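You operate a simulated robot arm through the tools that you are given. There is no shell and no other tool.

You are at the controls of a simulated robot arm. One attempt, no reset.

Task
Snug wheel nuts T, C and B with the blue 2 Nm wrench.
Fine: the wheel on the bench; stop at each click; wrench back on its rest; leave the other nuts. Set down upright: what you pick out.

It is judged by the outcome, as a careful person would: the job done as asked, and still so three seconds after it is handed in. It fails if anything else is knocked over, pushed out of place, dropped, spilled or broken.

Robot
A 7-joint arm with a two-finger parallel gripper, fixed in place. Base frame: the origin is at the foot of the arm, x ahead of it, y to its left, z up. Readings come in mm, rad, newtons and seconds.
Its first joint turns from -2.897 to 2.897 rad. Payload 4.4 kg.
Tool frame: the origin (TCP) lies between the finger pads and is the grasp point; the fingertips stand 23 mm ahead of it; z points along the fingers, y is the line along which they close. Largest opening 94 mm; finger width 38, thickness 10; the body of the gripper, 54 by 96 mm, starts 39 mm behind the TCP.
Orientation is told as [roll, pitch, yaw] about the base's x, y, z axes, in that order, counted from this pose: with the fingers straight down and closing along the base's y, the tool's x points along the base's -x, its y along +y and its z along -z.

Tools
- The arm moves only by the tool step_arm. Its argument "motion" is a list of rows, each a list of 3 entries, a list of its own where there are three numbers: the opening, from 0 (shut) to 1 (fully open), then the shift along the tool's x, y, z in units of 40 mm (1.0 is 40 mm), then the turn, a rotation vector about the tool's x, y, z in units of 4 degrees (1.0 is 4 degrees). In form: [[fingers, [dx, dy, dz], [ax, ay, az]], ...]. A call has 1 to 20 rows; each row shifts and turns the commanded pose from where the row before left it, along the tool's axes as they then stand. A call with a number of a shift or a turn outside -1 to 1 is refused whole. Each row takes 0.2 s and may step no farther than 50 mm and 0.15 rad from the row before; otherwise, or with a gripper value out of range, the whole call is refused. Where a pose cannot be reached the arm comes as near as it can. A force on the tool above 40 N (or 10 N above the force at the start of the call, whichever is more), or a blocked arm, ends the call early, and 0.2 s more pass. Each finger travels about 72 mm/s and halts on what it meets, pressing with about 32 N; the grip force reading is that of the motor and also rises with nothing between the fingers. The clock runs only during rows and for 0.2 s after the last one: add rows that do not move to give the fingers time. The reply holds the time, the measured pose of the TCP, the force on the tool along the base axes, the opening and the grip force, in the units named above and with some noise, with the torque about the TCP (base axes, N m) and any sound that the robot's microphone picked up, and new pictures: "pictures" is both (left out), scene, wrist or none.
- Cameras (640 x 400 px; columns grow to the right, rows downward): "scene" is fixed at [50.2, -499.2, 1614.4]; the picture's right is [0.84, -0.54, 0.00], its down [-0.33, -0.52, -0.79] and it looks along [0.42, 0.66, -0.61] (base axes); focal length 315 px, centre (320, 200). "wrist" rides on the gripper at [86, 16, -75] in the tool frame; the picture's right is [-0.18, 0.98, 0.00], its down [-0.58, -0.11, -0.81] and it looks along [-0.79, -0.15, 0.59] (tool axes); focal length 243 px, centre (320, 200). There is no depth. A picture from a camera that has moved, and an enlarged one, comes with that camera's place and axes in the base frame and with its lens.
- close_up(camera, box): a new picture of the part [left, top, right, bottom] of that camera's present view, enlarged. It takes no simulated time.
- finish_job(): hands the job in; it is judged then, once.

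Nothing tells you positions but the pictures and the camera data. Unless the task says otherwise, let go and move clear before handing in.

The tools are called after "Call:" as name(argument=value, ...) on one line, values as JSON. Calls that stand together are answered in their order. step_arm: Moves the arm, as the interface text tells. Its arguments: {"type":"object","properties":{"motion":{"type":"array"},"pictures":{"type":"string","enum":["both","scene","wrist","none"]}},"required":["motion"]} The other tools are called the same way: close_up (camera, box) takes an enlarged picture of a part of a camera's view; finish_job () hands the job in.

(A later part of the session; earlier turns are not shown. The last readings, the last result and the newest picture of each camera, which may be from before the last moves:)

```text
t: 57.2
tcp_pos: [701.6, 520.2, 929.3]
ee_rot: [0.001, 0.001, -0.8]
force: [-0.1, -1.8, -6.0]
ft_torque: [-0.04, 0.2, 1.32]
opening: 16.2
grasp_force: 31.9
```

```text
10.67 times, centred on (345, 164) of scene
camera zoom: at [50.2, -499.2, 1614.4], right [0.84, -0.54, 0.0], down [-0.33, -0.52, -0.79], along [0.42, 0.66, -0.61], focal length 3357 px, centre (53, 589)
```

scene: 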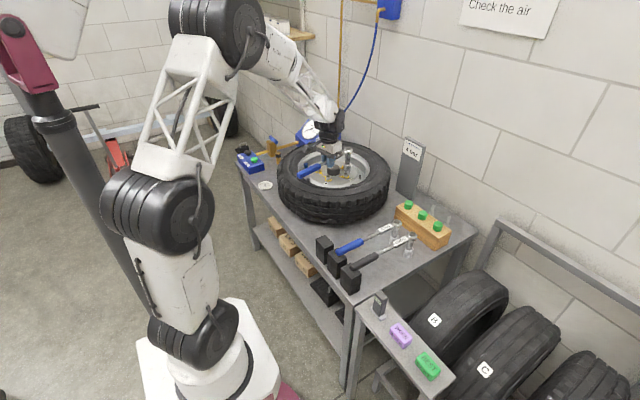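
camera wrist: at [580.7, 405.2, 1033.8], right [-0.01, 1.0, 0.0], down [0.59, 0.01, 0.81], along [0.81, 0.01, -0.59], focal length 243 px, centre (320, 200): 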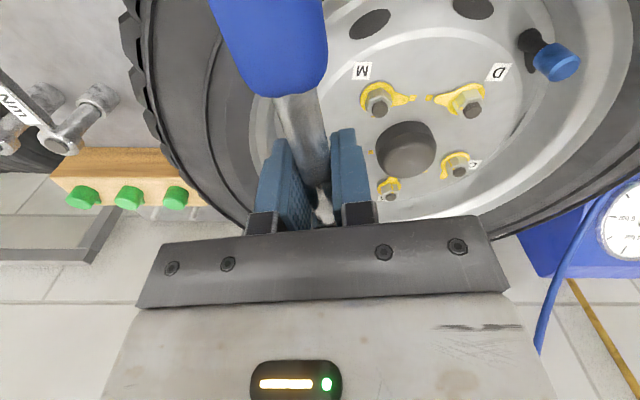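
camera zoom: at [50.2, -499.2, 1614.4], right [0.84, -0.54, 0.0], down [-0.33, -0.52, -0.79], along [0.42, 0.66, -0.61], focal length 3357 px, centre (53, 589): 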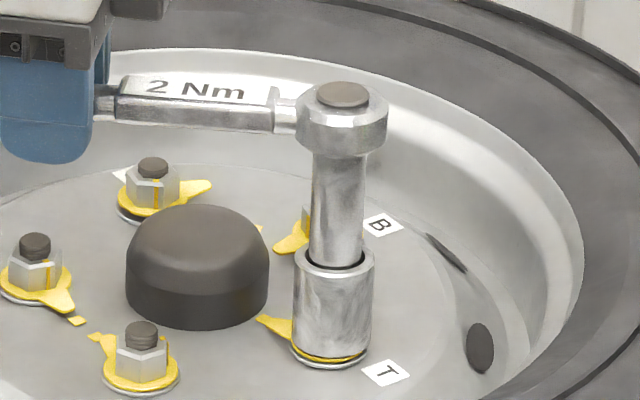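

The twist from the pads saturates near 1.3 Nm, so the rest must come from lateral push. I'll pre-roll the gripper slightly against the wrench's lean, then push tangentially in small steps.

Call:
step_arm(motion=[[0, [0, 0, 0], [-0.5, 0, 0]], [0, [0, 0, 0], [-0.5, 0, 0]], [0, [0, 0.05, 0], [0, 0, 0.1]]], pictures="none")

Call:
close_up(camera="scene", box=[315, 145, 375, 182])

```text
t: 58.0
tcp_pos: [702.4, 521.3, 928.0]
ee_rot: [0.07, 0.001, -0.809]
force: [-6.2, 2.8, -7.4]
ft_torque: [0.5, 0.78, 1.27]
opening: 16.1
grasp_force: 31.5
```

```text
10.67 times, centred on (345, 164) of scene
camera zoom: at [50.2, -499.2, 1614.4], right [0.84, -0.54, 0.0], down [-0.33, -0.52, -0.79], along [0.42, 0.66, -0.61], focal length 3357 px, centre (53, 589)
```

zoom: 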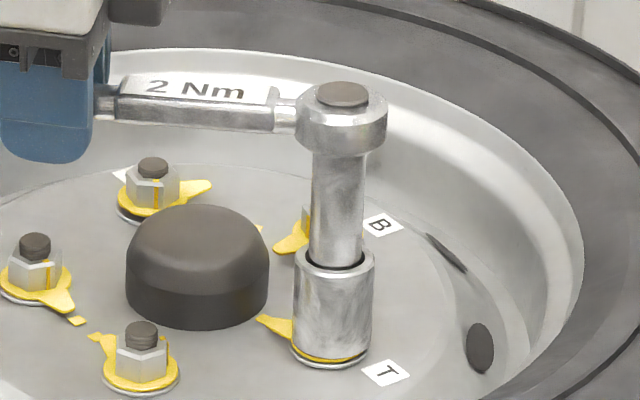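

Call:
step_arm(motion=[[0, [0.03, 0.04, 0], [0, 0, 0.1]], [0, [0, 0.06, 0], [0, 0, 0.1]]], pictures="none")

Call:
close_up(camera="scene", box=[315, 145, 375, 182])

```text
t: 58.6
tcp_pos: [705.1, 523.1, 929.6]
ee_rot: [0.069, 0.001, -0.823]
force: [-1.3, -1.5, -6.1]
ft_torque: [-0.07, 0.15, 1.36]
opening: 16.4
grasp_force: 32.1
```

```text
10.67 times, centred on (345, 164) of scene
camera zoom: at [50.2, -499.2, 1614.4], right [0.84, -0.54, 0.0], down [-0.33, -0.52, -0.79], along [0.42, 0.66, -0.61], focal length 3357 px, centre (53, 589)
```

zoom: 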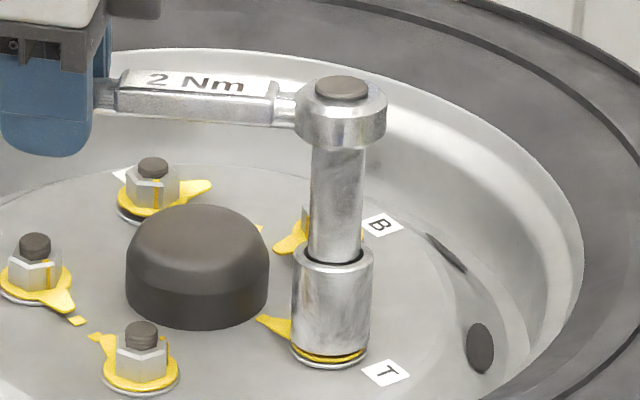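

Call:
step_arm(motion=[[0, [0, 0.08, 0], [0, 0, 0.1]], [0, [0, 0.08, 0], [0, 0, 0.1]]], pictures="none")

Call:
close_up(camera="scene", box=[315, 145, 375, 182])

```text
t: 59.2
tcp_pos: [708.6, 528.2, 930.6]
ee_rot: [0.07, 0.001, -0.836]
force: [-0.4, -2.0, -6.7]
ft_torque: [-0.05, 0.2, 1.32]
opening: 16.8
grasp_force: 32.0
```

```text
10.67 times, centred on (345, 164) of scene
camera zoom: at [50.2, -499.2, 1614.4], right [0.84, -0.54, 0.0], down [-0.33, -0.52, -0.79], along [0.42, 0.66, -0.61], focal length 3357 px, centre (53, 589)
```

zoom: 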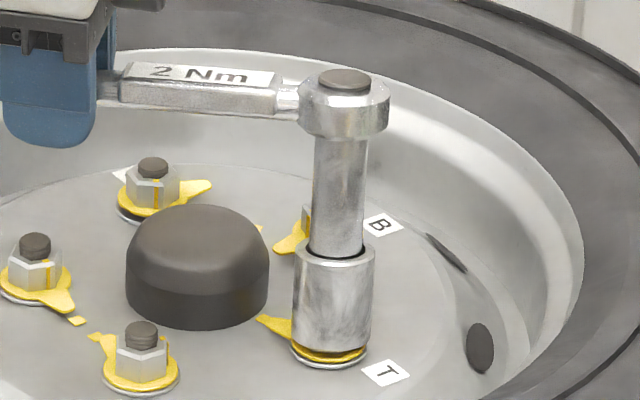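

Call:
step_arm(motion=[[0, [0, 0.08, 0.03], [0, 0, 0.05]], [0, [0, 0.08, 0.02], [0, 0, 0.05]]], pictures="none")

Call:
close_up(camera="scene", box=[315, 145, 375, 182])

```text
t: 59.8
tcp_pos: [714.7, 533.2, 928.1]
ee_rot: [0.07, 0.004, -0.843]
force: [-4.4, -1.1, -1.5]
ft_torque: [-0.27, -0.13, 1.14]
opening: 16.6
grasp_force: 32.2
```

```text
10.67 times, centred on (345, 164) of scene
camera zoom: at [50.2, -499.2, 1614.4], right [0.84, -0.54, 0.0], down [-0.33, -0.52, -0.79], along [0.42, 0.66, -0.61], focal length 3357 px, centre (53, 589)
```

zoom: 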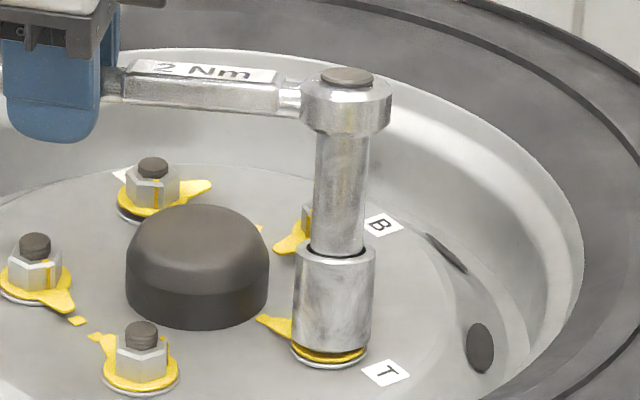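

This grip tops out near 1.6 Nm because the wrench rolls. T has now turned past its mark position but has not clicked. I'll stand the wrench upright again, unload it, lift it off and re-seat it 60° back, then use a longer lever on the handle.

Call:
step_arm(motion=[[0, [-0.016, -0.13, 0], [0.25, 0, -0.2]], [0, [-0.016, -0.13, 0], [0.25, 0, -0.2]], [0, [-0.016, -0.13, 0], [0.25, 0, -0.2]], [0, [-0.016, -0.13, 0], [0.25, 0, -0.2]], [0, [0, 0, 0], [0, 0, 0]]], pictures="none")

Call:
close_up(camera="scene", box=[315, 145, 375, 182])

```text
t: 61.0
tcp_pos: [700.4, 517.0, 927.4]
ee_rot: [0.001, 0.0, -0.785]
force: [0.7, 1.4, 1.5]
ft_torque: [-0.36, -0.61, 1.14]
opening: 14.7
grasp_force: 32.0
```

```text
10.67 times, centred on (345, 164) of scene
camera zoom: at [50.2, -499.2, 1614.4], right [0.84, -0.54, 0.0], down [-0.33, -0.52, -0.79], along [0.42, 0.66, -0.61], focal length 3357 px, centre (53, 589)
```

zoom: 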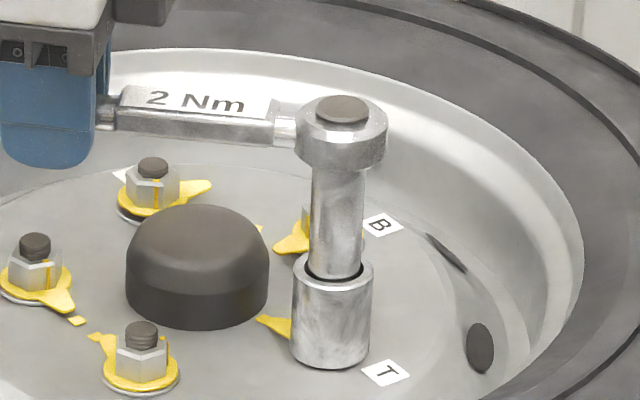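

Upright and seated again. I'll ease off the twist a little to unload before lifting off.

Call:
step_arm(motion=[[0, [0, -0.052, -0.02], [0, 0, -0.25]], [0, [0, -0.052, -0.02], [0, 0, -0.25]], [0, [0, 0, 0], [0, 0, 0]]], pictures="none")

Call:
close_up(camera="scene", box=[335, 157, 375, 182])

```text
t: 61.8
tcp_pos: [698.4, 513.5, 928.7]
ee_rot: [-0.001, 0.002, -0.752]
force: [1.2, 0.4, -5.7]
ft_torque: [0.05, 0.09, -0.01]
opening: 14.6
grasp_force: 31.6
```

```text
16.00 times, centred on (355, 170) of scene
camera zoom: at [50.2, -499.2, 1614.4], right [0.84, -0.54, 0.0], down [-0.33, -0.52, -0.79], along [0.42, 0.66, -0.61], focal length 5036 px, centre (-240, 688)
```

zoom: 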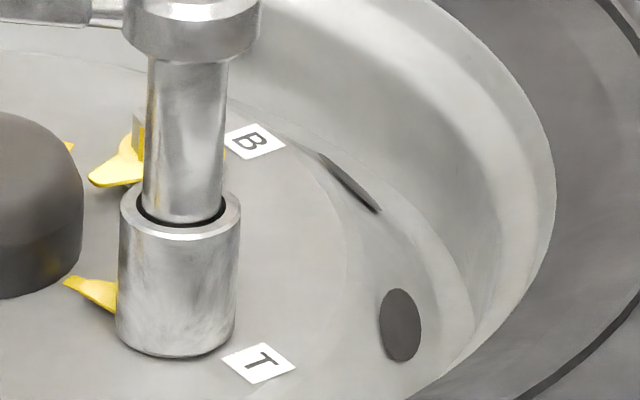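

Fully unloaded, and the socket now sits deeper, right down on the flange. I'll retry the turn from this better-seated position, keeping light downward pressure.

Call:
step_arm(motion=[[0, [0, 0.052, 0.02], [0, 0, 0.25]], [0, [0, 0.052, 0.02], [0, 0, 0.25]], [0, [0, 0.052, 0], [0, 0, 0.25]], [0, [0, 0, 0], [0, 0, 0]]], pictures="none")

Call:
step_arm(motion=[[0, [0, 0.052, 0], [0, 0, 0.2]], [0, [0, 0.052, 0], [0, 0, 0.2]]], pictures="none")

Call:
close_up(camera="scene", box=[315, 145, 375, 182])

```text
t: 62.8
tcp_pos: [702.5, 519.6, 927.3]
ee_rot: [0.0, 0.002, -0.805]
force: [-1.2, -0.9, -4.2]
ft_torque: [-0.16, 0.02, 1.3]
opening: 15.1
grasp_force: 32.0
```

```text
t: 63.4
tcp_pos: [705.1, 521.9, 927.2]
ee_rot: [0.0, 0.002, -0.834]
force: [-6.0, 2.6, -3.1]
ft_torque: [0.02, 0.28, 1.31]
opening: 15.9
grasp_force: 32.1
```

```text
10.67 times, centred on (345, 164) of scene
camera zoom: at [50.2, -499.2, 1614.4], right [0.84, -0.54, 0.0], down [-0.33, -0.52, -0.79], along [0.42, 0.66, -0.61], focal length 3357 px, centre (53, 589)
```

zoom: 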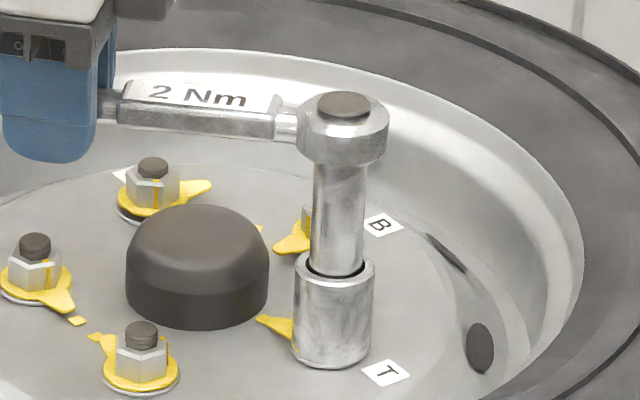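

Call:
step_arm(motion=[[0, [0.03, 0.06, 0.01], [0, 0, 0.1]], [0, [0, 0.06, 0.01], [0, 0, 0.05]]], pictures="none")

Call:
step_arm(motion=[[0, [0, 0.06, 0.01], [0, 0, 0.05]], [0, [0, 0.06, 0.01], [0, 0, 0.05]]], pictures="none")

Call:
close_up(camera="scene", box=[315, 145, 375, 182])

```text
t: 64.0
tcp_pos: [707.6, 524.9, 926.2]
ee_rot: [0.0, 0.002, -0.843]
force: [-4.7, 0.1, 2.0]
ft_torque: [-0.47, -0.29, 1.21]
opening: 16.0
grasp_force: 31.8
```

```text
t: 64.6
tcp_pos: [711.8, 528.9, 926.7]
ee_rot: [-0.001, 0.003, -0.85]
force: [-9.9, 6.6, 4.5]
ft_torque: [-0.05, 0.09, 1.21]
opening: 15.5
grasp_force: 32.0
```

```text
10.67 times, centred on (345, 164) of scene
camera zoom: at [50.2, -499.2, 1614.4], right [0.84, -0.54, 0.0], down [-0.33, -0.52, -0.79], along [0.42, 0.66, -0.61], focal length 3357 px, centre (53, 589)
```

zoom: 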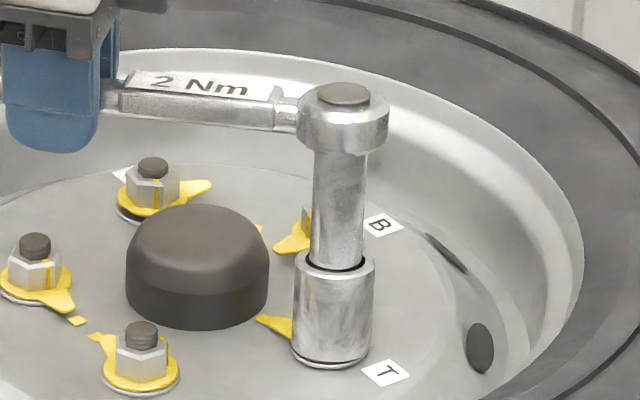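

Call:
step_arm(motion=[[0, [0.01, -0.13, -0.01], [0, 0, -0.2]], [0, [0.01, -0.13, -0.01], [0, 0, -0.2]], [0, [0, -0.13, -0.01], [0, 0, -0.3]], [0, [0, -0.052, 0], [0, 0, -0.3]], [0, [0, -0.052, 0], [0, 0, -0.25]], [0, [0, 0, 0], [0, 0, 0]]], pictures="none")

Call:
close_up(camera="scene", box=[315, 145, 375, 182])

```text
t: 66.0
tcp_pos: [696.0, 515.0, 927.8]
ee_rot: [-0.001, 0.002, -0.763]
force: [0.0, 0.1, -7.1]
ft_torque: [0.03, 0.05, 0.0]
opening: 14.6
grasp_force: 31.6
```

```text
10.67 times, centred on (345, 164) of scene
camera zoom: at [50.2, -499.2, 1614.4], right [0.84, -0.54, 0.0], down [-0.33, -0.52, -0.79], along [0.42, 0.66, -0.61], focal length 3357 px, centre (53, 589)
```

zoom: 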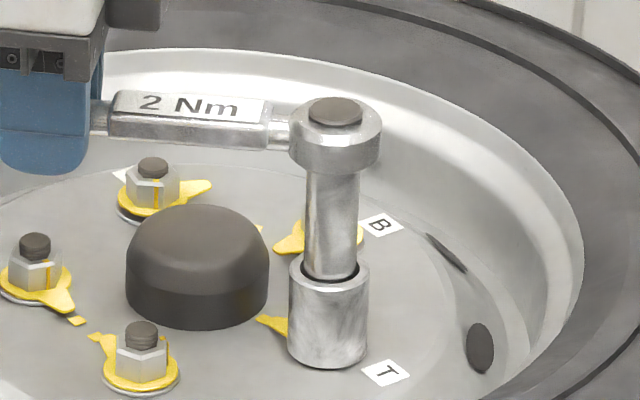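

This grip saturates at about 1.6 Nm. Before trying anything riskier, I'll pitch the gripper forward about the grip point so the shaft crosses the pads diagonally. That gives a longer contact and more twisting capacity without releasing the wrench.

Call:
step_arm(motion=[[0, [0, 0, 0], [0, 0.5, 0]], [0, [0, 0, 0], [0, 1, 0]], [0, [0, 0, 0], [0, 1, 0]], [0, [0, 0, 0], [0, 1, 0]], [0, [0, 0, 0], [0, 1, 0]], [0, [0, 0, 0], [0, 0.5, 0]], [0, [0, 0, 0], [0, 0, 0]]])

Call:
close_up(camera="scene", box=[295, 120, 375, 182])

```text
t: 67.6
tcp_pos: [696.6, 516.4, 927.0]
ee_rot: [-0.001, 0.352, -0.763]
force: [1.2, -0.8, 1.3]
ft_torque: [-0.54, -0.56, 0.02]
opening: 14.5
grasp_force: 32.0
camera wrist: at [667.3, 566.7, 1026.4], right [0.8, 0.59, -0.06], down [0.52, -0.65, 0.56], along [0.29, -0.48, -0.83], focal length 243 px, centre (320, 200)
```

scene: 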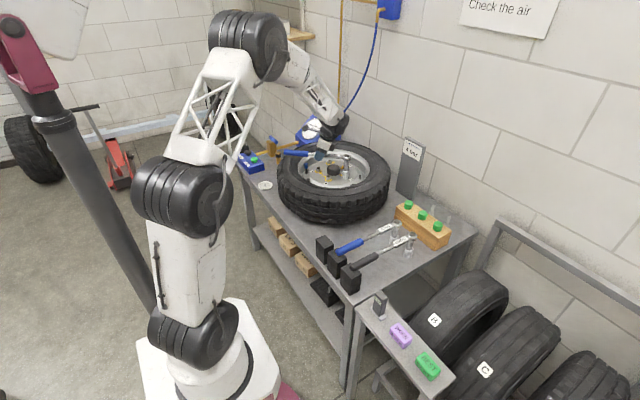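
wrist: 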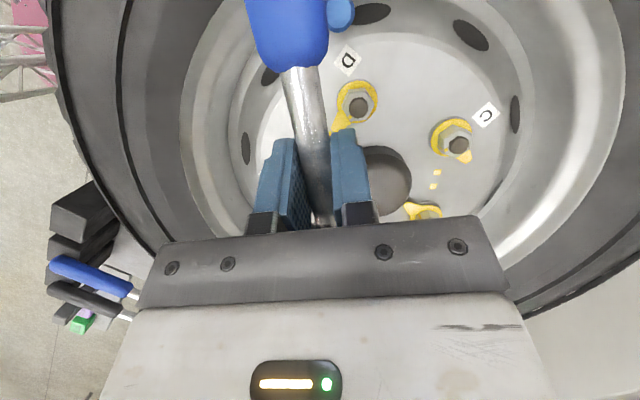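

```text
6.45 times, centred on (335, 151) of scene
camera zoom: at [50.2, -499.2, 1614.4], right [0.84, -0.54, 0.0], down [-0.33, -0.52, -0.79], along [0.42, 0.66, -0.61], focal length 2031 px, centre (223, 516)
```

zoom: 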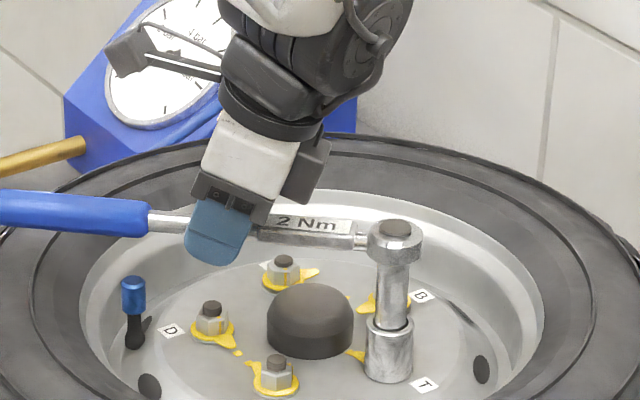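

Call:
step_arm(motion=[[0, [0, 0, 0], [0, 1, 0]], [0, [0, 0, 0], [0, 1, 0]], [0, [0, 0, 0], [0, 1, 0]], [0, [0, 0, 0], [0, 0.5, 0]], [0, [0, 0, 0], [0, 0, 0]]], pictures="none")

Call:
close_up(camera="scene", box=[295, 120, 375, 182])

```text
t: 68.8
tcp_pos: [696.4, 515.7, 927.3]
ee_rot: [0.0, 0.597, -0.761]
force: [-3.3, 4.8, 8.1]
ft_torque: [-0.78, -0.81, 0.09]
opening: 14.8
grasp_force: 31.7
```

```text
6.45 times, centred on (335, 151) of scene
camera zoom: at [50.2, -499.2, 1614.4], right [0.84, -0.54, 0.0], down [-0.33, -0.52, -0.79], along [0.42, 0.66, -0.61], focal length 2031 px, centre (223, 516)
```

zoom: 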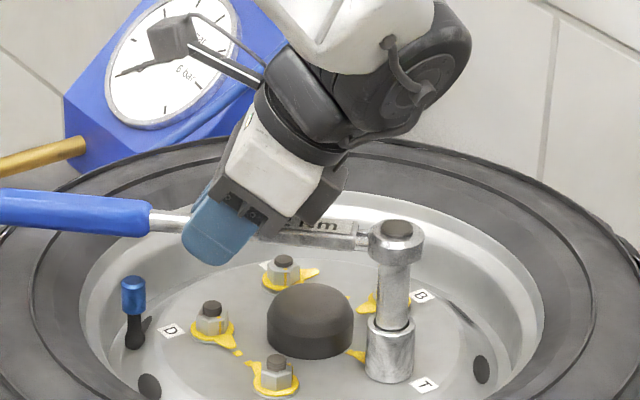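

The gripper is pitched 34° and also presses the socket firmly down on the nut. I'll turn about the vertical axis again, expressed in the tilted tool axes.

Call:
step_arm(motion=[[0, [0, 0.052, 0], [-0.14, 0, 0.207]], [0, [0, 0.052, 0], [-0.14, 0, 0.207]], [0, [0, 0.052, 0], [-0.14, 0, 0.207]], [0, [0, 0, 0], [0, 0, 0]]], pictures="none")

Call:
step_arm(motion=[[0, [0, 0.052, 0], [-0.14, 0, 0.207]], [0, [0, 0.052, 0], [-0.14, 0, 0.207]]], pictures="none")

Call:
close_up(camera="scene", box=[315, 145, 375, 182])

```text
t: 69.8
tcp_pos: [702.2, 519.4, 926.7]
ee_rot: [-0.001, 0.595, -0.816]
force: [-2.5, -0.2, 0.6]
ft_torque: [-0.48, -0.22, 0.88]
opening: 14.8
grasp_force: 31.5
```

```text
t: 70.4
tcp_pos: [704.0, 523.1, 927.0]
ee_rot: [-0.001, 0.596, -0.85]
force: [-2.1, -0.4, -4.7]
ft_torque: [-0.15, 0.16, 1.58]
opening: 15.4
grasp_force: 31.7
```

```text
10.67 times, centred on (345, 164) of scene
camera zoom: at [50.2, -499.2, 1614.4], right [0.84, -0.54, 0.0], down [-0.33, -0.52, -0.79], along [0.42, 0.66, -0.61], focal length 3357 px, centre (53, 589)
```

zoom: 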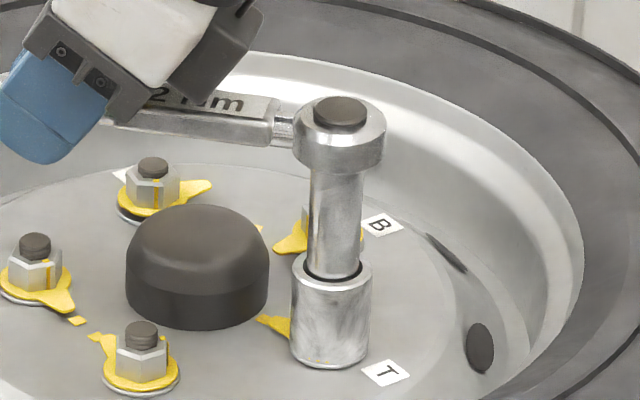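

The twist capacity is up (1.58 Nm and rising). I'll continue in 1° steps.

Call:
step_arm(motion=[[0, [0, 0.052, 0.01], [-0.14, 0, 0.207]], [0, [0, 0.03, 0], [-0.07, 0, 0.1]]], pictures="none")

Call:
step_arm(motion=[[0, [0, 0.052, 0.01], [-0.14, 0, 0.207]], [0, [0, 0.03, 0], [-0.07, 0, 0.1]]], pictures="none")

Call:
close_up(camera="scene", box=[315, 145, 375, 182])

```text
t: 71.0
tcp_pos: [707.4, 524.9, 926.8]
ee_rot: [0.001, 0.593, -0.875]
force: [-2.6, -1.2, -5.4]
ft_torque: [-0.05, 0.24, 1.53]
opening: 15.2
grasp_force: 31.9
```

```text
t: 71.6
tcp_pos: [709.7, 527.6, 926.4]
ee_rot: [0.0, 0.595, -0.901]
force: [-0.8, -2.9, -3.7]
ft_torque: [-0.37, -0.01, 1.57]
opening: 15.1
grasp_force: 32.5
```

```text
10.67 times, centred on (345, 164) of scene
camera zoom: at [50.2, -499.2, 1614.4], right [0.84, -0.54, 0.0], down [-0.33, -0.52, -0.79], along [0.42, 0.66, -0.61], focal length 3357 px, centre (53, 589)
```

zoom: 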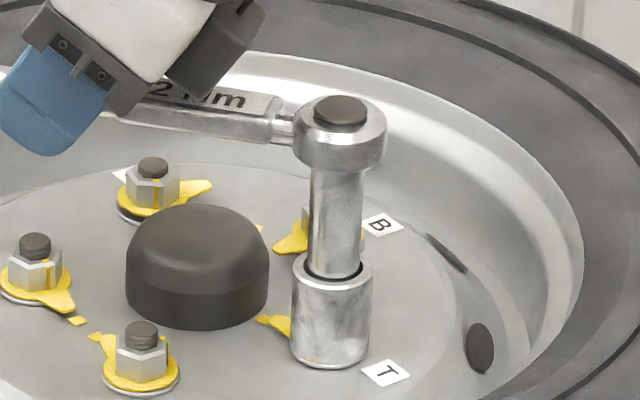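

The nut is turning again, with the pointer right at the mark. I'll continue.

Call:
step_arm(motion=[[0, [0, 0.052, 0], [-0.14, 0, 0.207]], [0, [0, 0.03, 0], [-0.07, 0, 0.1]]], pictures="none")

Call:
step_arm(motion=[[0, [0, 0.052, 0], [-0.14, 0, 0.207]], [0, [0, 0.03, 0], [-0.07, 0, 0.1]]], pictures="none")

Call:
close_up(camera="scene", box=[315, 145, 375, 182])

```text
t: 72.2
tcp_pos: [711.3, 531.3, 926.3]
ee_rot: [-0.001, 0.595, -0.929]
force: [-1.7, -1.4, -2.6]
ft_torque: [-0.38, -0.04, 1.6]
opening: 15.0
grasp_force: 31.9
```

```text
t: 72.8
tcp_pos: [714.6, 530.4, 927.0]
ee_rot: [0.0, 0.596, -0.952]
force: [1.0, 1.6, -3.6]
ft_torque: [-0.15, -0.16, 0.06]
opening: 14.7
grasp_force: 31.5
```

```text
10.67 times, centred on (345, 164) of scene
camera zoom: at [50.2, -499.2, 1614.4], right [0.84, -0.54, 0.0], down [-0.33, -0.52, -0.79], along [0.42, 0.66, -0.61], focal length 3357 px, centre (53, 589)
```

zoom: 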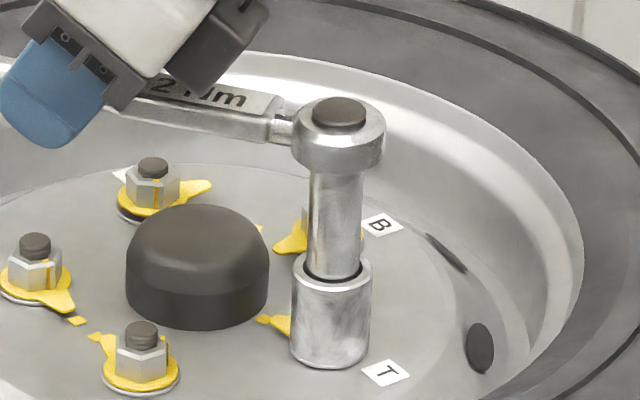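

Call:
close_up(camera="scene", box=[330, 160, 366, 182])

Call:
close_up(camera="wrist", box=[160, 0, 520, 240])

```text
16.00 times, centred on (348, 171) of scene
camera zoom: at [50.2, -499.2, 1614.4], right [0.84, -0.54, 0.0], down [-0.33, -0.52, -0.79], along [0.42, 0.66, -0.61], focal length 5036 px, centre (-128, 664)
```

zoom: 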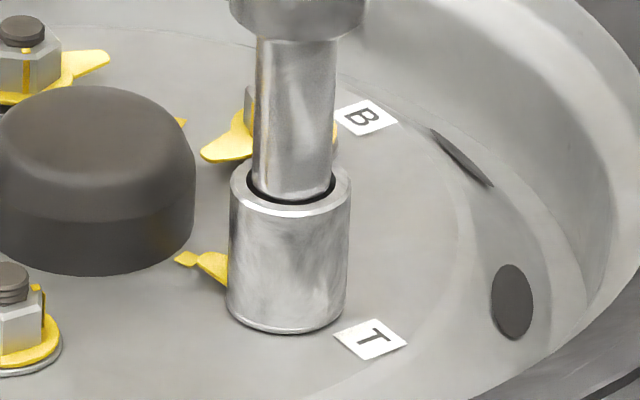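

```text
1.67 times, centred on (340, 120) of wrist
camera zoom: at [709.4, 566.0, 1036.5], right [0.89, 0.44, -0.1], down [0.45, -0.82, 0.34], along [0.07, -0.35, -0.93], focal length 404 px, centre (287, 333)
```

zoom: 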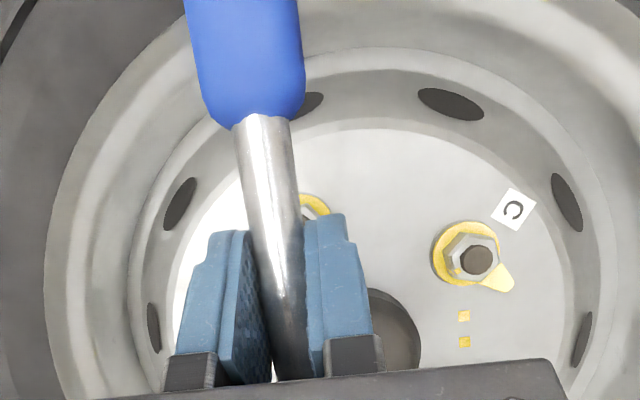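

The torque suddenly dropped to zero and the pointer is in line with its mark, but no click was reported. I'll probe with a tiny turn.

Call:
step_arm(motion=[[0, [0, 0.026, 0], [-0.07, 0, 0.104]], [0, [0, 0, 0], [0, 0, 0]]], pictures="none")

Call:
close_up(camera="scene", box=[330, 160, 366, 182])

```text
t: 73.4
tcp_pos: [716.2, 532.8, 927.6]
ee_rot: [0.001, 0.594, -0.962]
force: [0.7, -1.4, -2.6]
ft_torque: [-0.29, -0.19, -0.01]
opening: 14.4
grasp_force: 32.0
```

```text
16.00 times, centred on (348, 171) of scene
camera zoom: at [50.2, -499.2, 1614.4], right [0.84, -0.54, 0.0], down [-0.33, -0.52, -0.79], along [0.42, 0.66, -0.61], focal length 5036 px, centre (-128, 664)
```

zoom: 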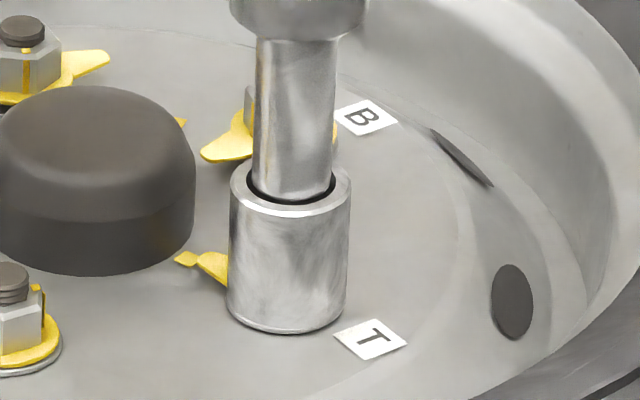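

The wrench now turns freely with no load, so the socket has probably slipped relative to the hex, since no click was heard. The nut has moved about 28°, to its mark. I'll lift off to inspect the nut and re-seat.

Call:
step_arm(motion=[[0, [0.04, 0, -0.06], [0, 0, 0]], [0, [0.084, 0, -0.1245], [0, 0, 0]], [0, [0.084, 0, -0.1245], [0, 0, 0]], [0, [0.084, 0, -0.1245], [0, 0, 0]], [0, [0.084, 0, -0.1245], [0, 0, 0]], [0, [0.084, 0, -0.1245], [0, 0, 0]], [0, [0.04, 0, -0.06], [0, 0, 0]], [0, [0, 0, 0], [0, 0, 0]]], pictures="none")

Call:
close_up(camera="scene", box=[310, 130, 380, 182])

```text
t: 75.2
tcp_pos: [716.3, 531.3, 963.1]
ee_rot: [-0.001, 0.594, -0.961]
force: [0.4, 0.4, -6.8]
ft_torque: [0.06, 0.05, 0.03]
opening: 14.8
grasp_force: 32.2
```

```text
7.69 times, centred on (345, 156) of scene
camera zoom: at [50.2, -499.2, 1614.4], right [0.84, -0.54, 0.0], down [-0.33, -0.52, -0.79], along [0.42, 0.66, -0.61], focal length 2421 px, centre (128, 538)
```

zoom: 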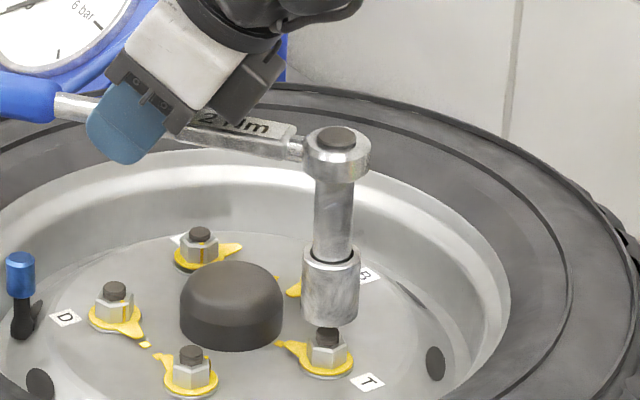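

Call:
close_up(camera="scene", box=[320, 160, 370, 185])

Call:
close_up(camera="wrist", box=[160, 0, 520, 240])

```text
12.80 times, centred on (345, 172) of scene
camera zoom: at [50.2, -499.2, 1614.4], right [0.84, -0.54, 0.0], down [-0.33, -0.52, -0.79], along [0.42, 0.66, -0.61], focal length 4029 px, centre (0, 552)
```

zoom: 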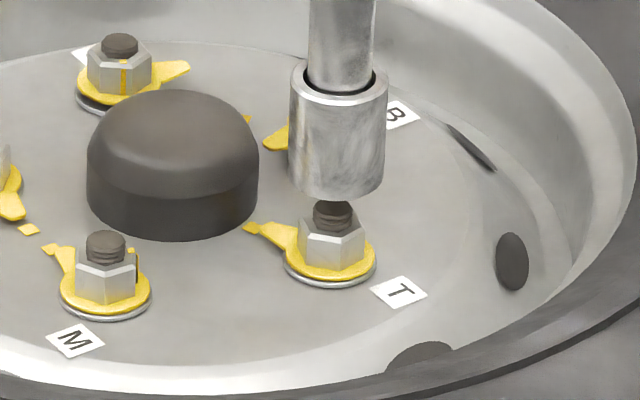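

```text
1.67 times, centred on (340, 120) of wrist
camera zoom: at [710.3, 566.7, 1072.3], right [0.89, 0.44, -0.1], down [0.44, -0.83, 0.34], along [0.06, -0.35, -0.93], focal length 404 px, centre (287, 333)
```

zoom: 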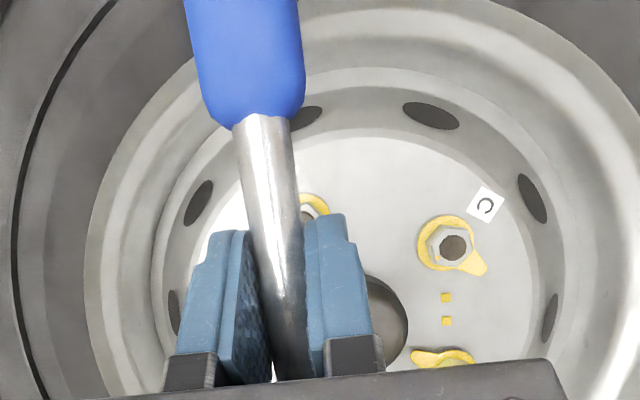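

T's pointer now sits at its mark, just like the snug nuts M and D, but I have heard no click. I'll swing the wrench back 60° above the nut and re-seat it to confirm with a proper click.

Call:
step_arm(motion=[[0, [-0.003, -0.08, -0.002], [0.21, 0, -0.311]], [0, [-0.0034, -0.1557, -0.0023], [0.42, 0, -0.6225]], [0, [-0.0034, -0.1557, -0.0023], [0.42, 0, -0.6225]], [0, [-0.0034, -0.1557, -0.0023], [0.42, 0, -0.6225]], [0, [-0.0034, -0.1557, -0.0023], [0.42, 0, -0.6225]], [0, [-0.0034, -0.1557, -0.0023], [0.42, 0, -0.6225]], [0, [-0.0034, -0.1557, -0.0023], [0.42, 0, -0.6225]], [0, [-0.0034, -0.1557, -0.0023], [0.42, 0, -0.6225]], [0, [-0.0034, -0.1557, -0.0023], [0.42, 0, -0.6225]], [0, [-0.0034, -0.1557, -0.0023], [0.42, 0, -0.6225]], [0, [-0.0034, -0.1557, -0.0023], [0.42, 0, -0.6225]], [0, [-0.0034, -0.1557, -0.0023], [0.42, 0, -0.6225]], [0, [-0.0034, -0.1557, -0.0023], [0.42, 0, -0.6225]], [0, [-0.0034, -0.1557, -0.0023], [0.42, 0, -0.6225]], [0, [-0.0034, -0.1557, -0.0023], [0.42, 0, -0.6225]], [0, [-0.0034, -0.1557, -0.0023], [0.42, 0, -0.6225]], [0, [-0.0034, -0.1557, -0.0023], [0.42, 0, -0.6225]], [0, [-0.0034, -0.1557, -0.0023], [0.42, 0, -0.6225]], [0, [-0.0034, -0.1557, -0.0023], [0.42, 0, -0.6225]], [0, [-0.003, -0.08, -0.002], [0.21, 0, -0.311]]])

Call:
close_up(camera="scene", box=[310, 130, 380, 182])

```text
t: 79.4
tcp_pos: [665.1, 430.7, 962.4]
ee_rot: [0.001, 0.592, 0.035]
force: [-0.1, 0.2, -5.3]
ft_torque: [0.0, 0.07, 0.02]
opening: 14.9
grasp_force: 31.7
camera wrist: at [633.4, 446.9, 1072.6], right [0.12, 0.99, -0.1], down [0.94, -0.08, 0.34], along [0.33, -0.14, -0.93], focal length 243 px, centre (320, 200)
```

scene: 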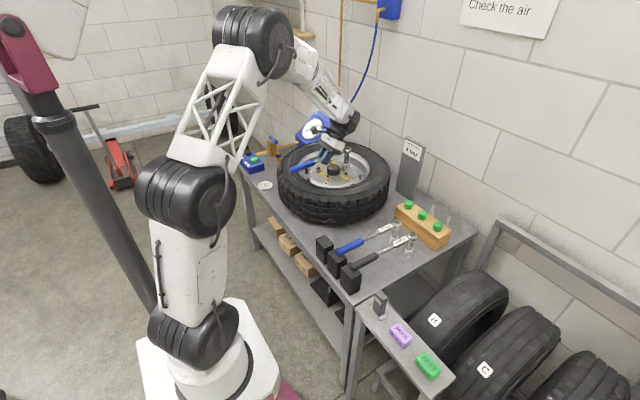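
wrist: 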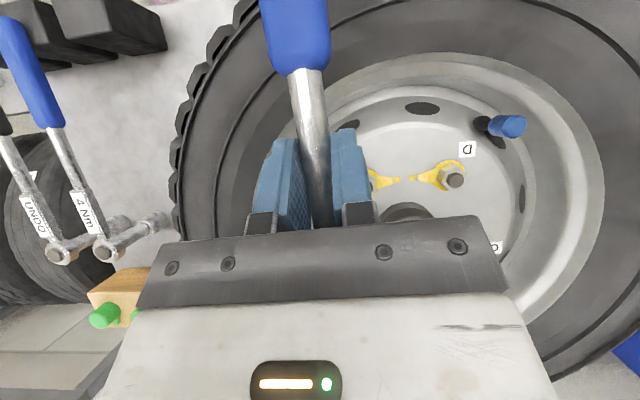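

```text
7.69 times, centred on (345, 156) of scene
camera zoom: at [50.2, -499.2, 1614.4], right [0.84, -0.54, 0.0], down [-0.33, -0.52, -0.79], along [0.42, 0.66, -0.61], focal length 2421 px, centre (128, 538)
```

zoom: 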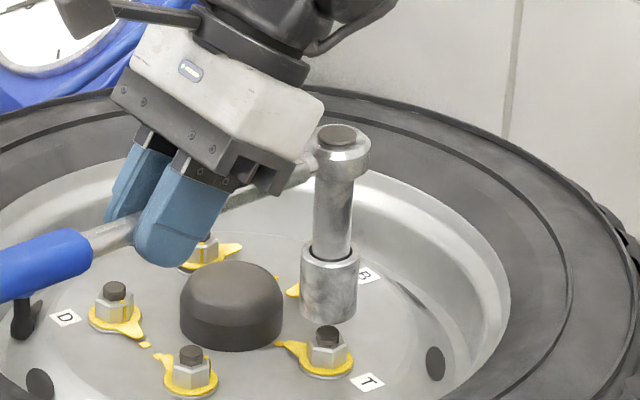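

Now I'll lower it onto T at this angle, watching for contact.

Call:
step_arm(motion=[[0, [-0.033, -0.05, -0.022], [0, 0, 0]], [0, [-0.084, 0, 0.1245], [0, 0, 0]], [0, [-0.084, 0, 0.1245], [0, 0, 0]], [0, [-0.056, 0, 0.083], [0, 0, 0]], [0, [-0.028, 0, 0.0415], [0, 0, 0]], [0, [0, 0, 0], [0, 0, 0]]], pictures="none")

Call:
close_up(camera="scene", box=[330, 145, 380, 182])

```text
t: 80.8
tcp_pos: [665.9, 428.9, 944.0]
ee_rot: [-0.001, 0.595, 0.034]
force: [-0.3, -0.7, -5.1]
ft_torque: [0.02, 0.07, 0.0]
opening: 15.1
grasp_force: 32.5
```

```text
10.81 times, centred on (355, 164) of scene
camera zoom: at [50.2, -499.2, 1614.4], right [0.84, -0.54, 0.0], down [-0.33, -0.52, -0.79], along [0.42, 0.66, -0.61], focal length 3403 px, centre (-58, 595)
```

zoom: 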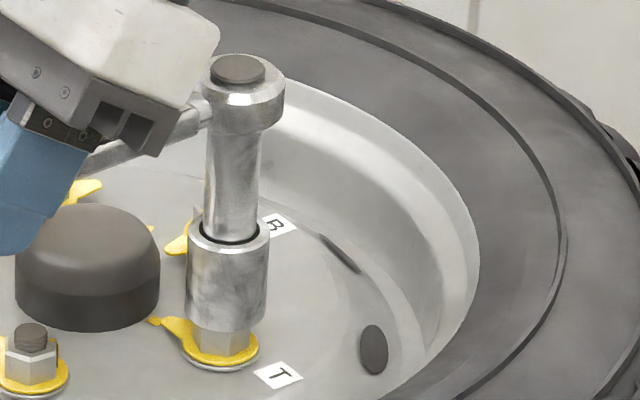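

Call:
step_arm(motion=[[0, [-0.028, 0, 0.0415], [0, 0, 0]], [0, [-0.028, 0, 0.0415], [0, 0, 0]], [0, [0, 0, 0], [0, 0, 0]]], pictures="none")

Call:
step_arm(motion=[[0, [-0.028, 0, 0.0415], [0, 0, 0]], [0, [-0.028, 0, 0.0415], [0, 0, 0]], [0, [0, 0, 0], [0, 0, 0]]], pictures="none")

Call:
close_up(camera="scene", box=[330, 145, 380, 182])

```text
t: 81.7
tcp_pos: [665.4, 430.3, 942.5]
ee_rot: [0.002, 0.593, 0.038]
force: [-13.5, -0.1, 8.9]
ft_torque: [-0.04, -0.22, -0.07]
opening: 14.8
grasp_force: 31.6
stopped in row 3: the force on the tool passed its limit at 42 N (the readings are from after the stop); the commanded pose is now the measured one
```

```text
t: 82.2
tcp_pos: [664.9, 431.6, 941.7]
ee_rot: [0.003, 0.592, 0.036]
force: [-14.4, -2.4, 10.8]
ft_torque: [-0.21, -0.22, -0.25]
opening: 14.9
grasp_force: 32.5
stopped in row 2: the force on the tool passed its limit at 45 N (the readings are from after the stop); the commanded pose is now the measured one
```

```text
10.81 times, centred on (355, 164) of scene
camera zoom: at [50.2, -499.2, 1614.4], right [0.84, -0.54, 0.0], down [-0.33, -0.52, -0.79], along [0.42, 0.66, -0.61], focal length 3403 px, centre (-58, 595)
```

zoom: 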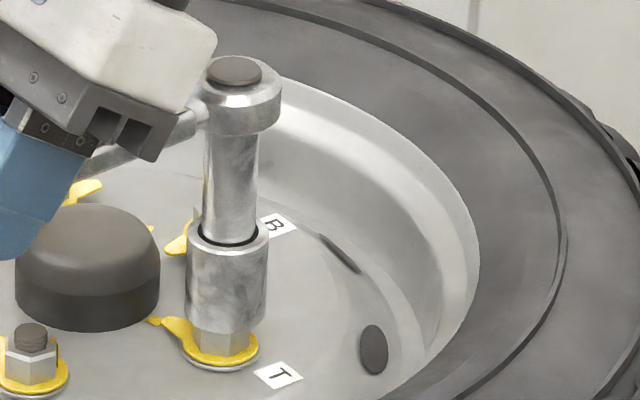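

Hard contact: the hexes are misaligned at this yaw, and this tilted grip is stiff. I'll back up at once, then rotate toward the yaw where the hex should line up (about +26°).

Call:
step_arm(motion=[[0, [0.056, 0, -0.083], [0, 0, 0]], [0, [0.028, 0, -0.0415], [0, 0, 0]], [0, [0, 0, 0], [0, 0, 0]]], pictures="none")

Call:
close_up(camera="scene", box=[300, 125, 380, 182])

```text
t: 83.0
tcp_pos: [666.2, 431.7, 947.7]
ee_rot: [0.004, 0.591, 0.037]
force: [0.2, -0.1, -6.4]
ft_torque: [0.01, 0.08, -0.01]
opening: 14.8
grasp_force: 31.9
```

```text
7.02 times, centred on (340, 154) of scene
camera zoom: at [50.2, -499.2, 1614.4], right [0.84, -0.54, 0.0], down [-0.33, -0.52, -0.79], along [0.42, 0.66, -0.61], focal length 2209 px, centre (180, 526)
```

zoom: 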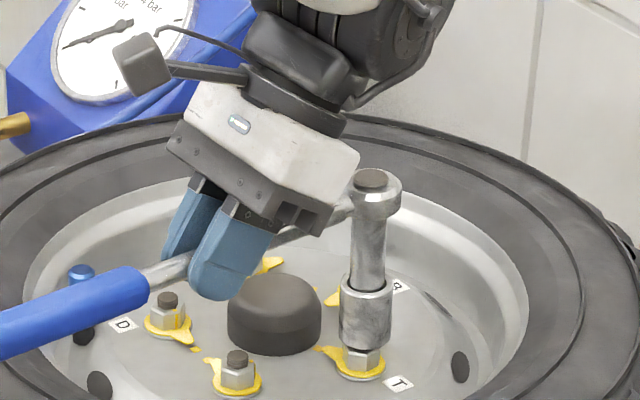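

Call:
close_up(camera="scene", box=[345, 166, 375, 182])

Call:
close_up(camera="scene", box=[322, 158, 352, 182])

```text
16.00 times, centred on (360, 174) of scene
camera zoom: at [50.2, -499.2, 1614.4], right [0.84, -0.54, 0.0], down [-0.33, -0.52, -0.79], along [0.42, 0.66, -0.61], focal length 5036 px, centre (-320, 616)
```

zoom: 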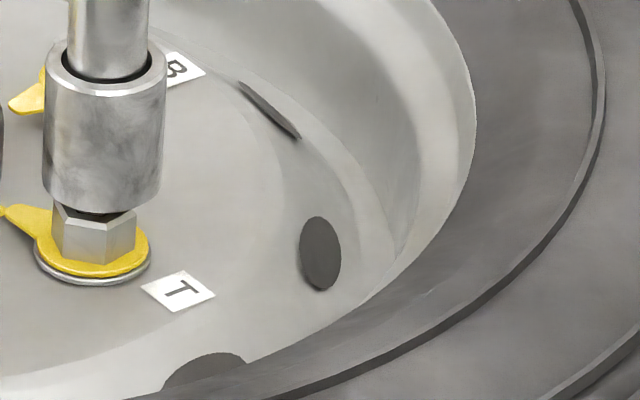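

```text
16.00 times, centred on (337, 170) of scene
camera zoom: at [50.2, -499.2, 1614.4], right [0.84, -0.54, 0.0], down [-0.33, -0.52, -0.79], along [0.42, 0.66, -0.61], focal length 5036 px, centre (48, 680)
```

zoom: 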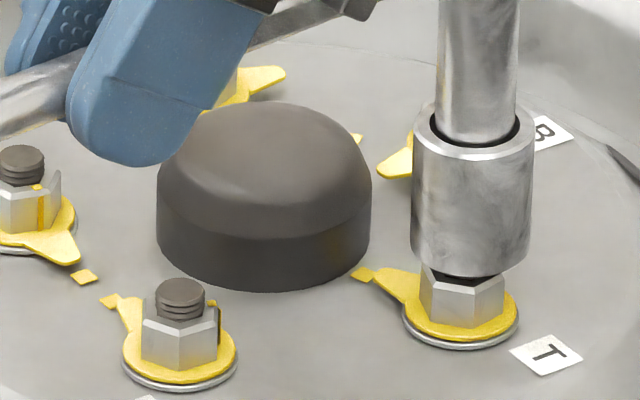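

The nut's corner orientation suggests the hex should line up near ψ≈+16°. I'll rotate there at this safe height.

Call:
step_arm(motion=[[0, [-0.004, -0.2, -0.003], [0.49, 0, -0.726]], [0, [-0.004, -0.2, -0.003], [0.49, 0, -0.726]], [0, [-0.004, -0.2, -0.003], [0.49, 0, -0.726]], [0, [-0.004, -0.2, -0.003], [0.49, 0, -0.726]], [0, [0, 0, 0], [0, 0, 0]]], pictures="none")

Call:
close_up(camera="scene", box=[335, 150, 375, 182])

```text
t: 84.2
tcp_pos: [671.5, 399.3, 947.8]
ee_rot: [0.003, 0.59, 0.281]
force: [-0.2, 0.0, -6.3]
ft_torque: [-0.01, 0.09, 0.0]
opening: 14.6
grasp_force: 32.0
```

```text
12.50 times, centred on (355, 166) of scene
camera zoom: at [50.2, -499.2, 1614.4], right [0.84, -0.54, 0.0], down [-0.33, -0.52, -0.79], along [0.42, 0.66, -0.61], focal length 3934 px, centre (-118, 625)
```

zoom: 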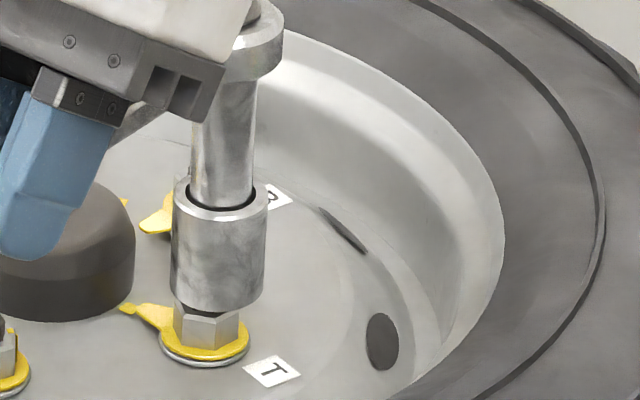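

The socket is about 3.5 mm image-right of the nut. I'll correct that, then lower carefully in single steps.

Call:
step_arm(motion=[[0, [0.024, 0.033, 0.016], [0, 0, 0]], [0, [0.024, 0.033, 0.016], [0, 0, 0]], [0, [-0.028, 0, 0.0415], [0, 0, 0]], [0, [0, 0, 0], [0, 0, 0]]], pictures="none")

Call:
close_up(camera="scene", box=[335, 150, 375, 182])

```text
t: 85.2
tcp_pos: [667.6, 400.3, 945.0]
ee_rot: [0.003, 0.591, 0.282]
force: [0.1, -0.6, -5.8]
ft_torque: [-0.02, 0.09, -0.02]
opening: 15.2
grasp_force: 32.6
```

```text
12.50 times, centred on (355, 166) of scene
camera zoom: at [50.2, -499.2, 1614.4], right [0.84, -0.54, 0.0], down [-0.33, -0.52, -0.79], along [0.42, 0.66, -0.61], focal length 3934 px, centre (-118, 625)
```

zoom: 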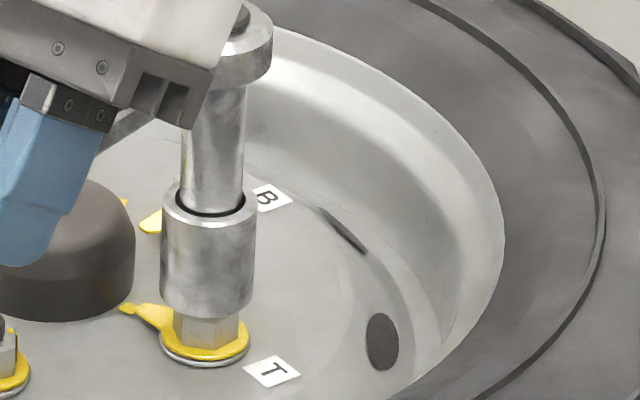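

Call:
step_arm(motion=[[0, [-0.021, 0, 0.031], [0, 0, 0]], [0, [-0.021, 0, 0.031], [0, 0, 0]], [0, [0, 0, 0], [0, 0, 0]]], pictures="none")

```text
t: 86.0
tcp_pos: [667.8, 401.7, 942.1]
ee_rot: [0.002, 0.592, 0.281]
force: [-0.9, 1.0, -6.1]
ft_torque: [0.02, 0.05, 0.03]
opening: 14.9
grasp_force: 31.7
```

Call:
step_arm(motion=[[0, [-0.021, 0, 0.031], [0, 0, 0]], [0, [0, 0, 0], [0, 0, 0]]], pictures="none")

Call:
close_up(camera="scene", box=[335, 150, 375, 182])

```text
t: 86.6
tcp_pos: [667.4, 400.8, 941.2]
ee_rot: [0.003, 0.591, 0.281]
force: [-0.1, -0.3, -5.4]
ft_torque: [-0.02, 0.05, 0.03]
opening: 14.7
grasp_force: 32.1
```

```text
12.50 times, centred on (355, 166) of scene
camera zoom: at [50.2, -499.2, 1614.4], right [0.84, -0.54, 0.0], down [-0.33, -0.52, -0.79], along [0.42, 0.66, -0.61], focal length 3934 px, centre (-118, 625)
```

zoom: 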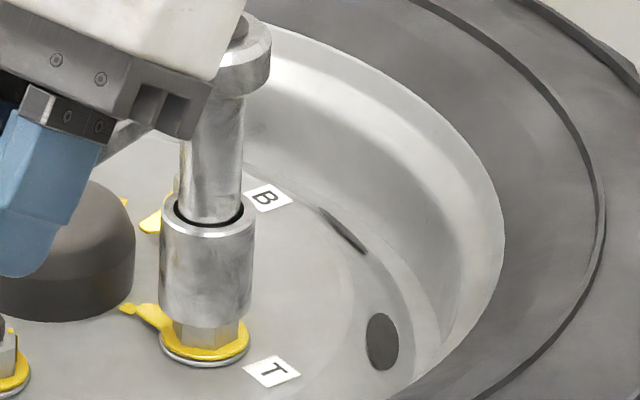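

Call:
step_arm(motion=[[0, [-0.028, 0, 0.0415], [0, 0, 0]], [0, [0, 0, 0], [0, 0, 0]]], pictures="none")

```text
t: 87.2
tcp_pos: [668.2, 401.0, 939.6]
ee_rot: [0.004, 0.59, 0.281]
force: [0.1, -0.2, -6.5]
ft_torque: [-0.03, 0.07, 0.02]
opening: 14.8
grasp_force: 31.9
```

Call:
step_arm(motion=[[0, [-0.028, 0, 0.0415], [0, 0, 0]], [0, [-0.014, 0, 0.021], [0, 0, 0]], [0, [0, 0, 0], [0, 0, 0]]], pictures="none")

Call:
close_up(camera="scene", box=[335, 150, 375, 182])

```text
t: 88.0
tcp_pos: [667.6, 401.3, 936.7]
ee_rot: [0.004, 0.589, 0.281]
force: [0.4, -0.7, -6.5]
ft_torque: [-0.04, 0.08, -0.01]
opening: 14.7
grasp_force: 31.6
```

```text
12.50 times, centred on (355, 166) of scene
camera zoom: at [50.2, -499.2, 1614.4], right [0.84, -0.54, 0.0], down [-0.33, -0.52, -0.79], along [0.42, 0.66, -0.61], focal length 3934 px, centre (-118, 625)
```

zoom: 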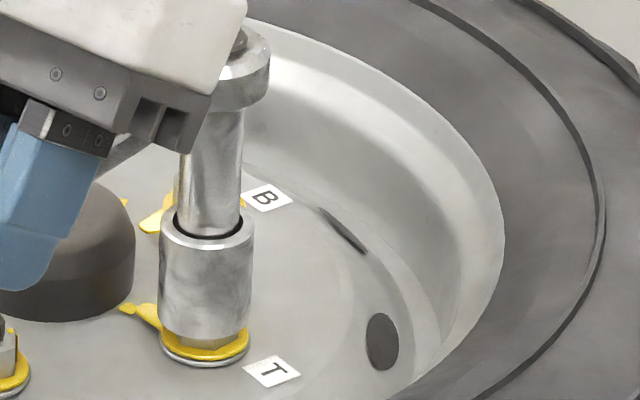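

It slid onto the hex. I'll lower it to full seating in small steps.

Call:
step_arm(motion=[[0, [-0.028, 0, 0.0415], [0, 0, 0]], [0, [-0.028, 0, 0.0415], [0, 0, 0]], [0, [0, 0, 0], [0, 0, 0]]], pictures="none")

```text
t: 88.8
tcp_pos: [667.7, 400.7, 933.2]
ee_rot: [0.005, 0.593, 0.281]
force: [-0.4, -0.4, -6.3]
ft_torque: [-0.01, 0.09, 0.04]
opening: 14.9
grasp_force: 31.7
```

Call:
step_arm(motion=[[0, [-0.028, 0, 0.0415], [0, 0, 0]], [0, [-0.014, 0, 0.021], [0, 0, 0]], [0, [0, 0, 0], [0, 0, 0]]], pictures="none")

Call:
close_up(camera="scene", box=[335, 150, 375, 182])

```text
t: 89.6
tcp_pos: [666.9, 401.4, 928.3]
ee_rot: [0.005, 0.593, 0.28]
force: [0.1, -0.5, -6.4]
ft_torque: [-0.03, 0.08, 0.0]
opening: 14.9
grasp_force: 32.0
```

```text
12.50 times, centred on (355, 166) of scene
camera zoom: at [50.2, -499.2, 1614.4], right [0.84, -0.54, 0.0], down [-0.33, -0.52, -0.79], along [0.42, 0.66, -0.61], focal length 3934 px, centre (-118, 625)
```

zoom: 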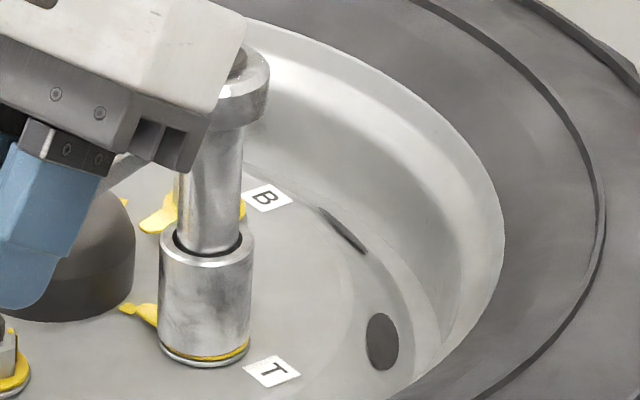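

Seated. Now I'll turn clockwise gently to see how T resists.

Call:
step_arm(motion=[[0, [0, 0.052, 0], [-0.14, 0, 0.207]], [0, [0, 0.104, 0], [-0.28, 0, 0.414]], [0, [0, 0.104, 0], [-0.28, 0, 0.414]], [0, [0, 0, 0], [0, 0, 0]]], pictures="none")

```text
t: 90.6
tcp_pos: [665.4, 411.6, 928.4]
ee_rot: [0.004, 0.592, 0.193]
force: [1.5, -2.6, -6.0]
ft_torque: [-0.3, -0.06, 1.2]
opening: 14.5
grasp_force: 31.9
```

Call:
step_arm(motion=[[0, [0, 0.052, 0], [-0.14, 0, 0.207]], [0, [0, 0, 0], [0, 0, 0]]], pictures="none")

Call:
close_up(camera="scene", box=[335, 150, 375, 182])

```text
t: 91.2
tcp_pos: [665.3, 413.7, 928.8]
ee_rot: [0.005, 0.591, 0.174]
force: [0.4, -0.2, -6.3]
ft_torque: [0.01, 0.09, -0.01]
opening: 14.6
grasp_force: 32.4
```

```text
12.50 times, centred on (355, 166) of scene
camera zoom: at [50.2, -499.2, 1614.4], right [0.84, -0.54, 0.0], down [-0.33, -0.52, -0.79], along [0.42, 0.66, -0.61], focal length 3934 px, centre (-118, 625)
```

zoom: 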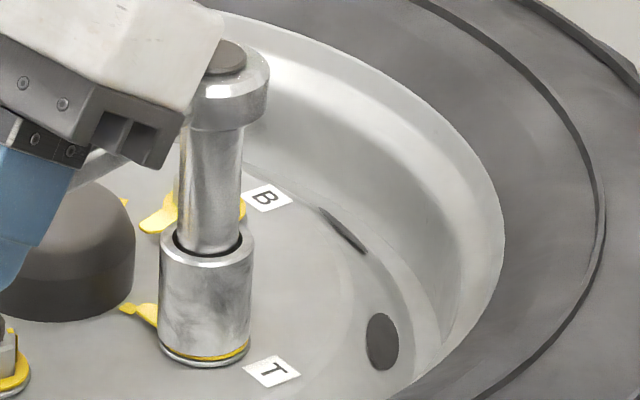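

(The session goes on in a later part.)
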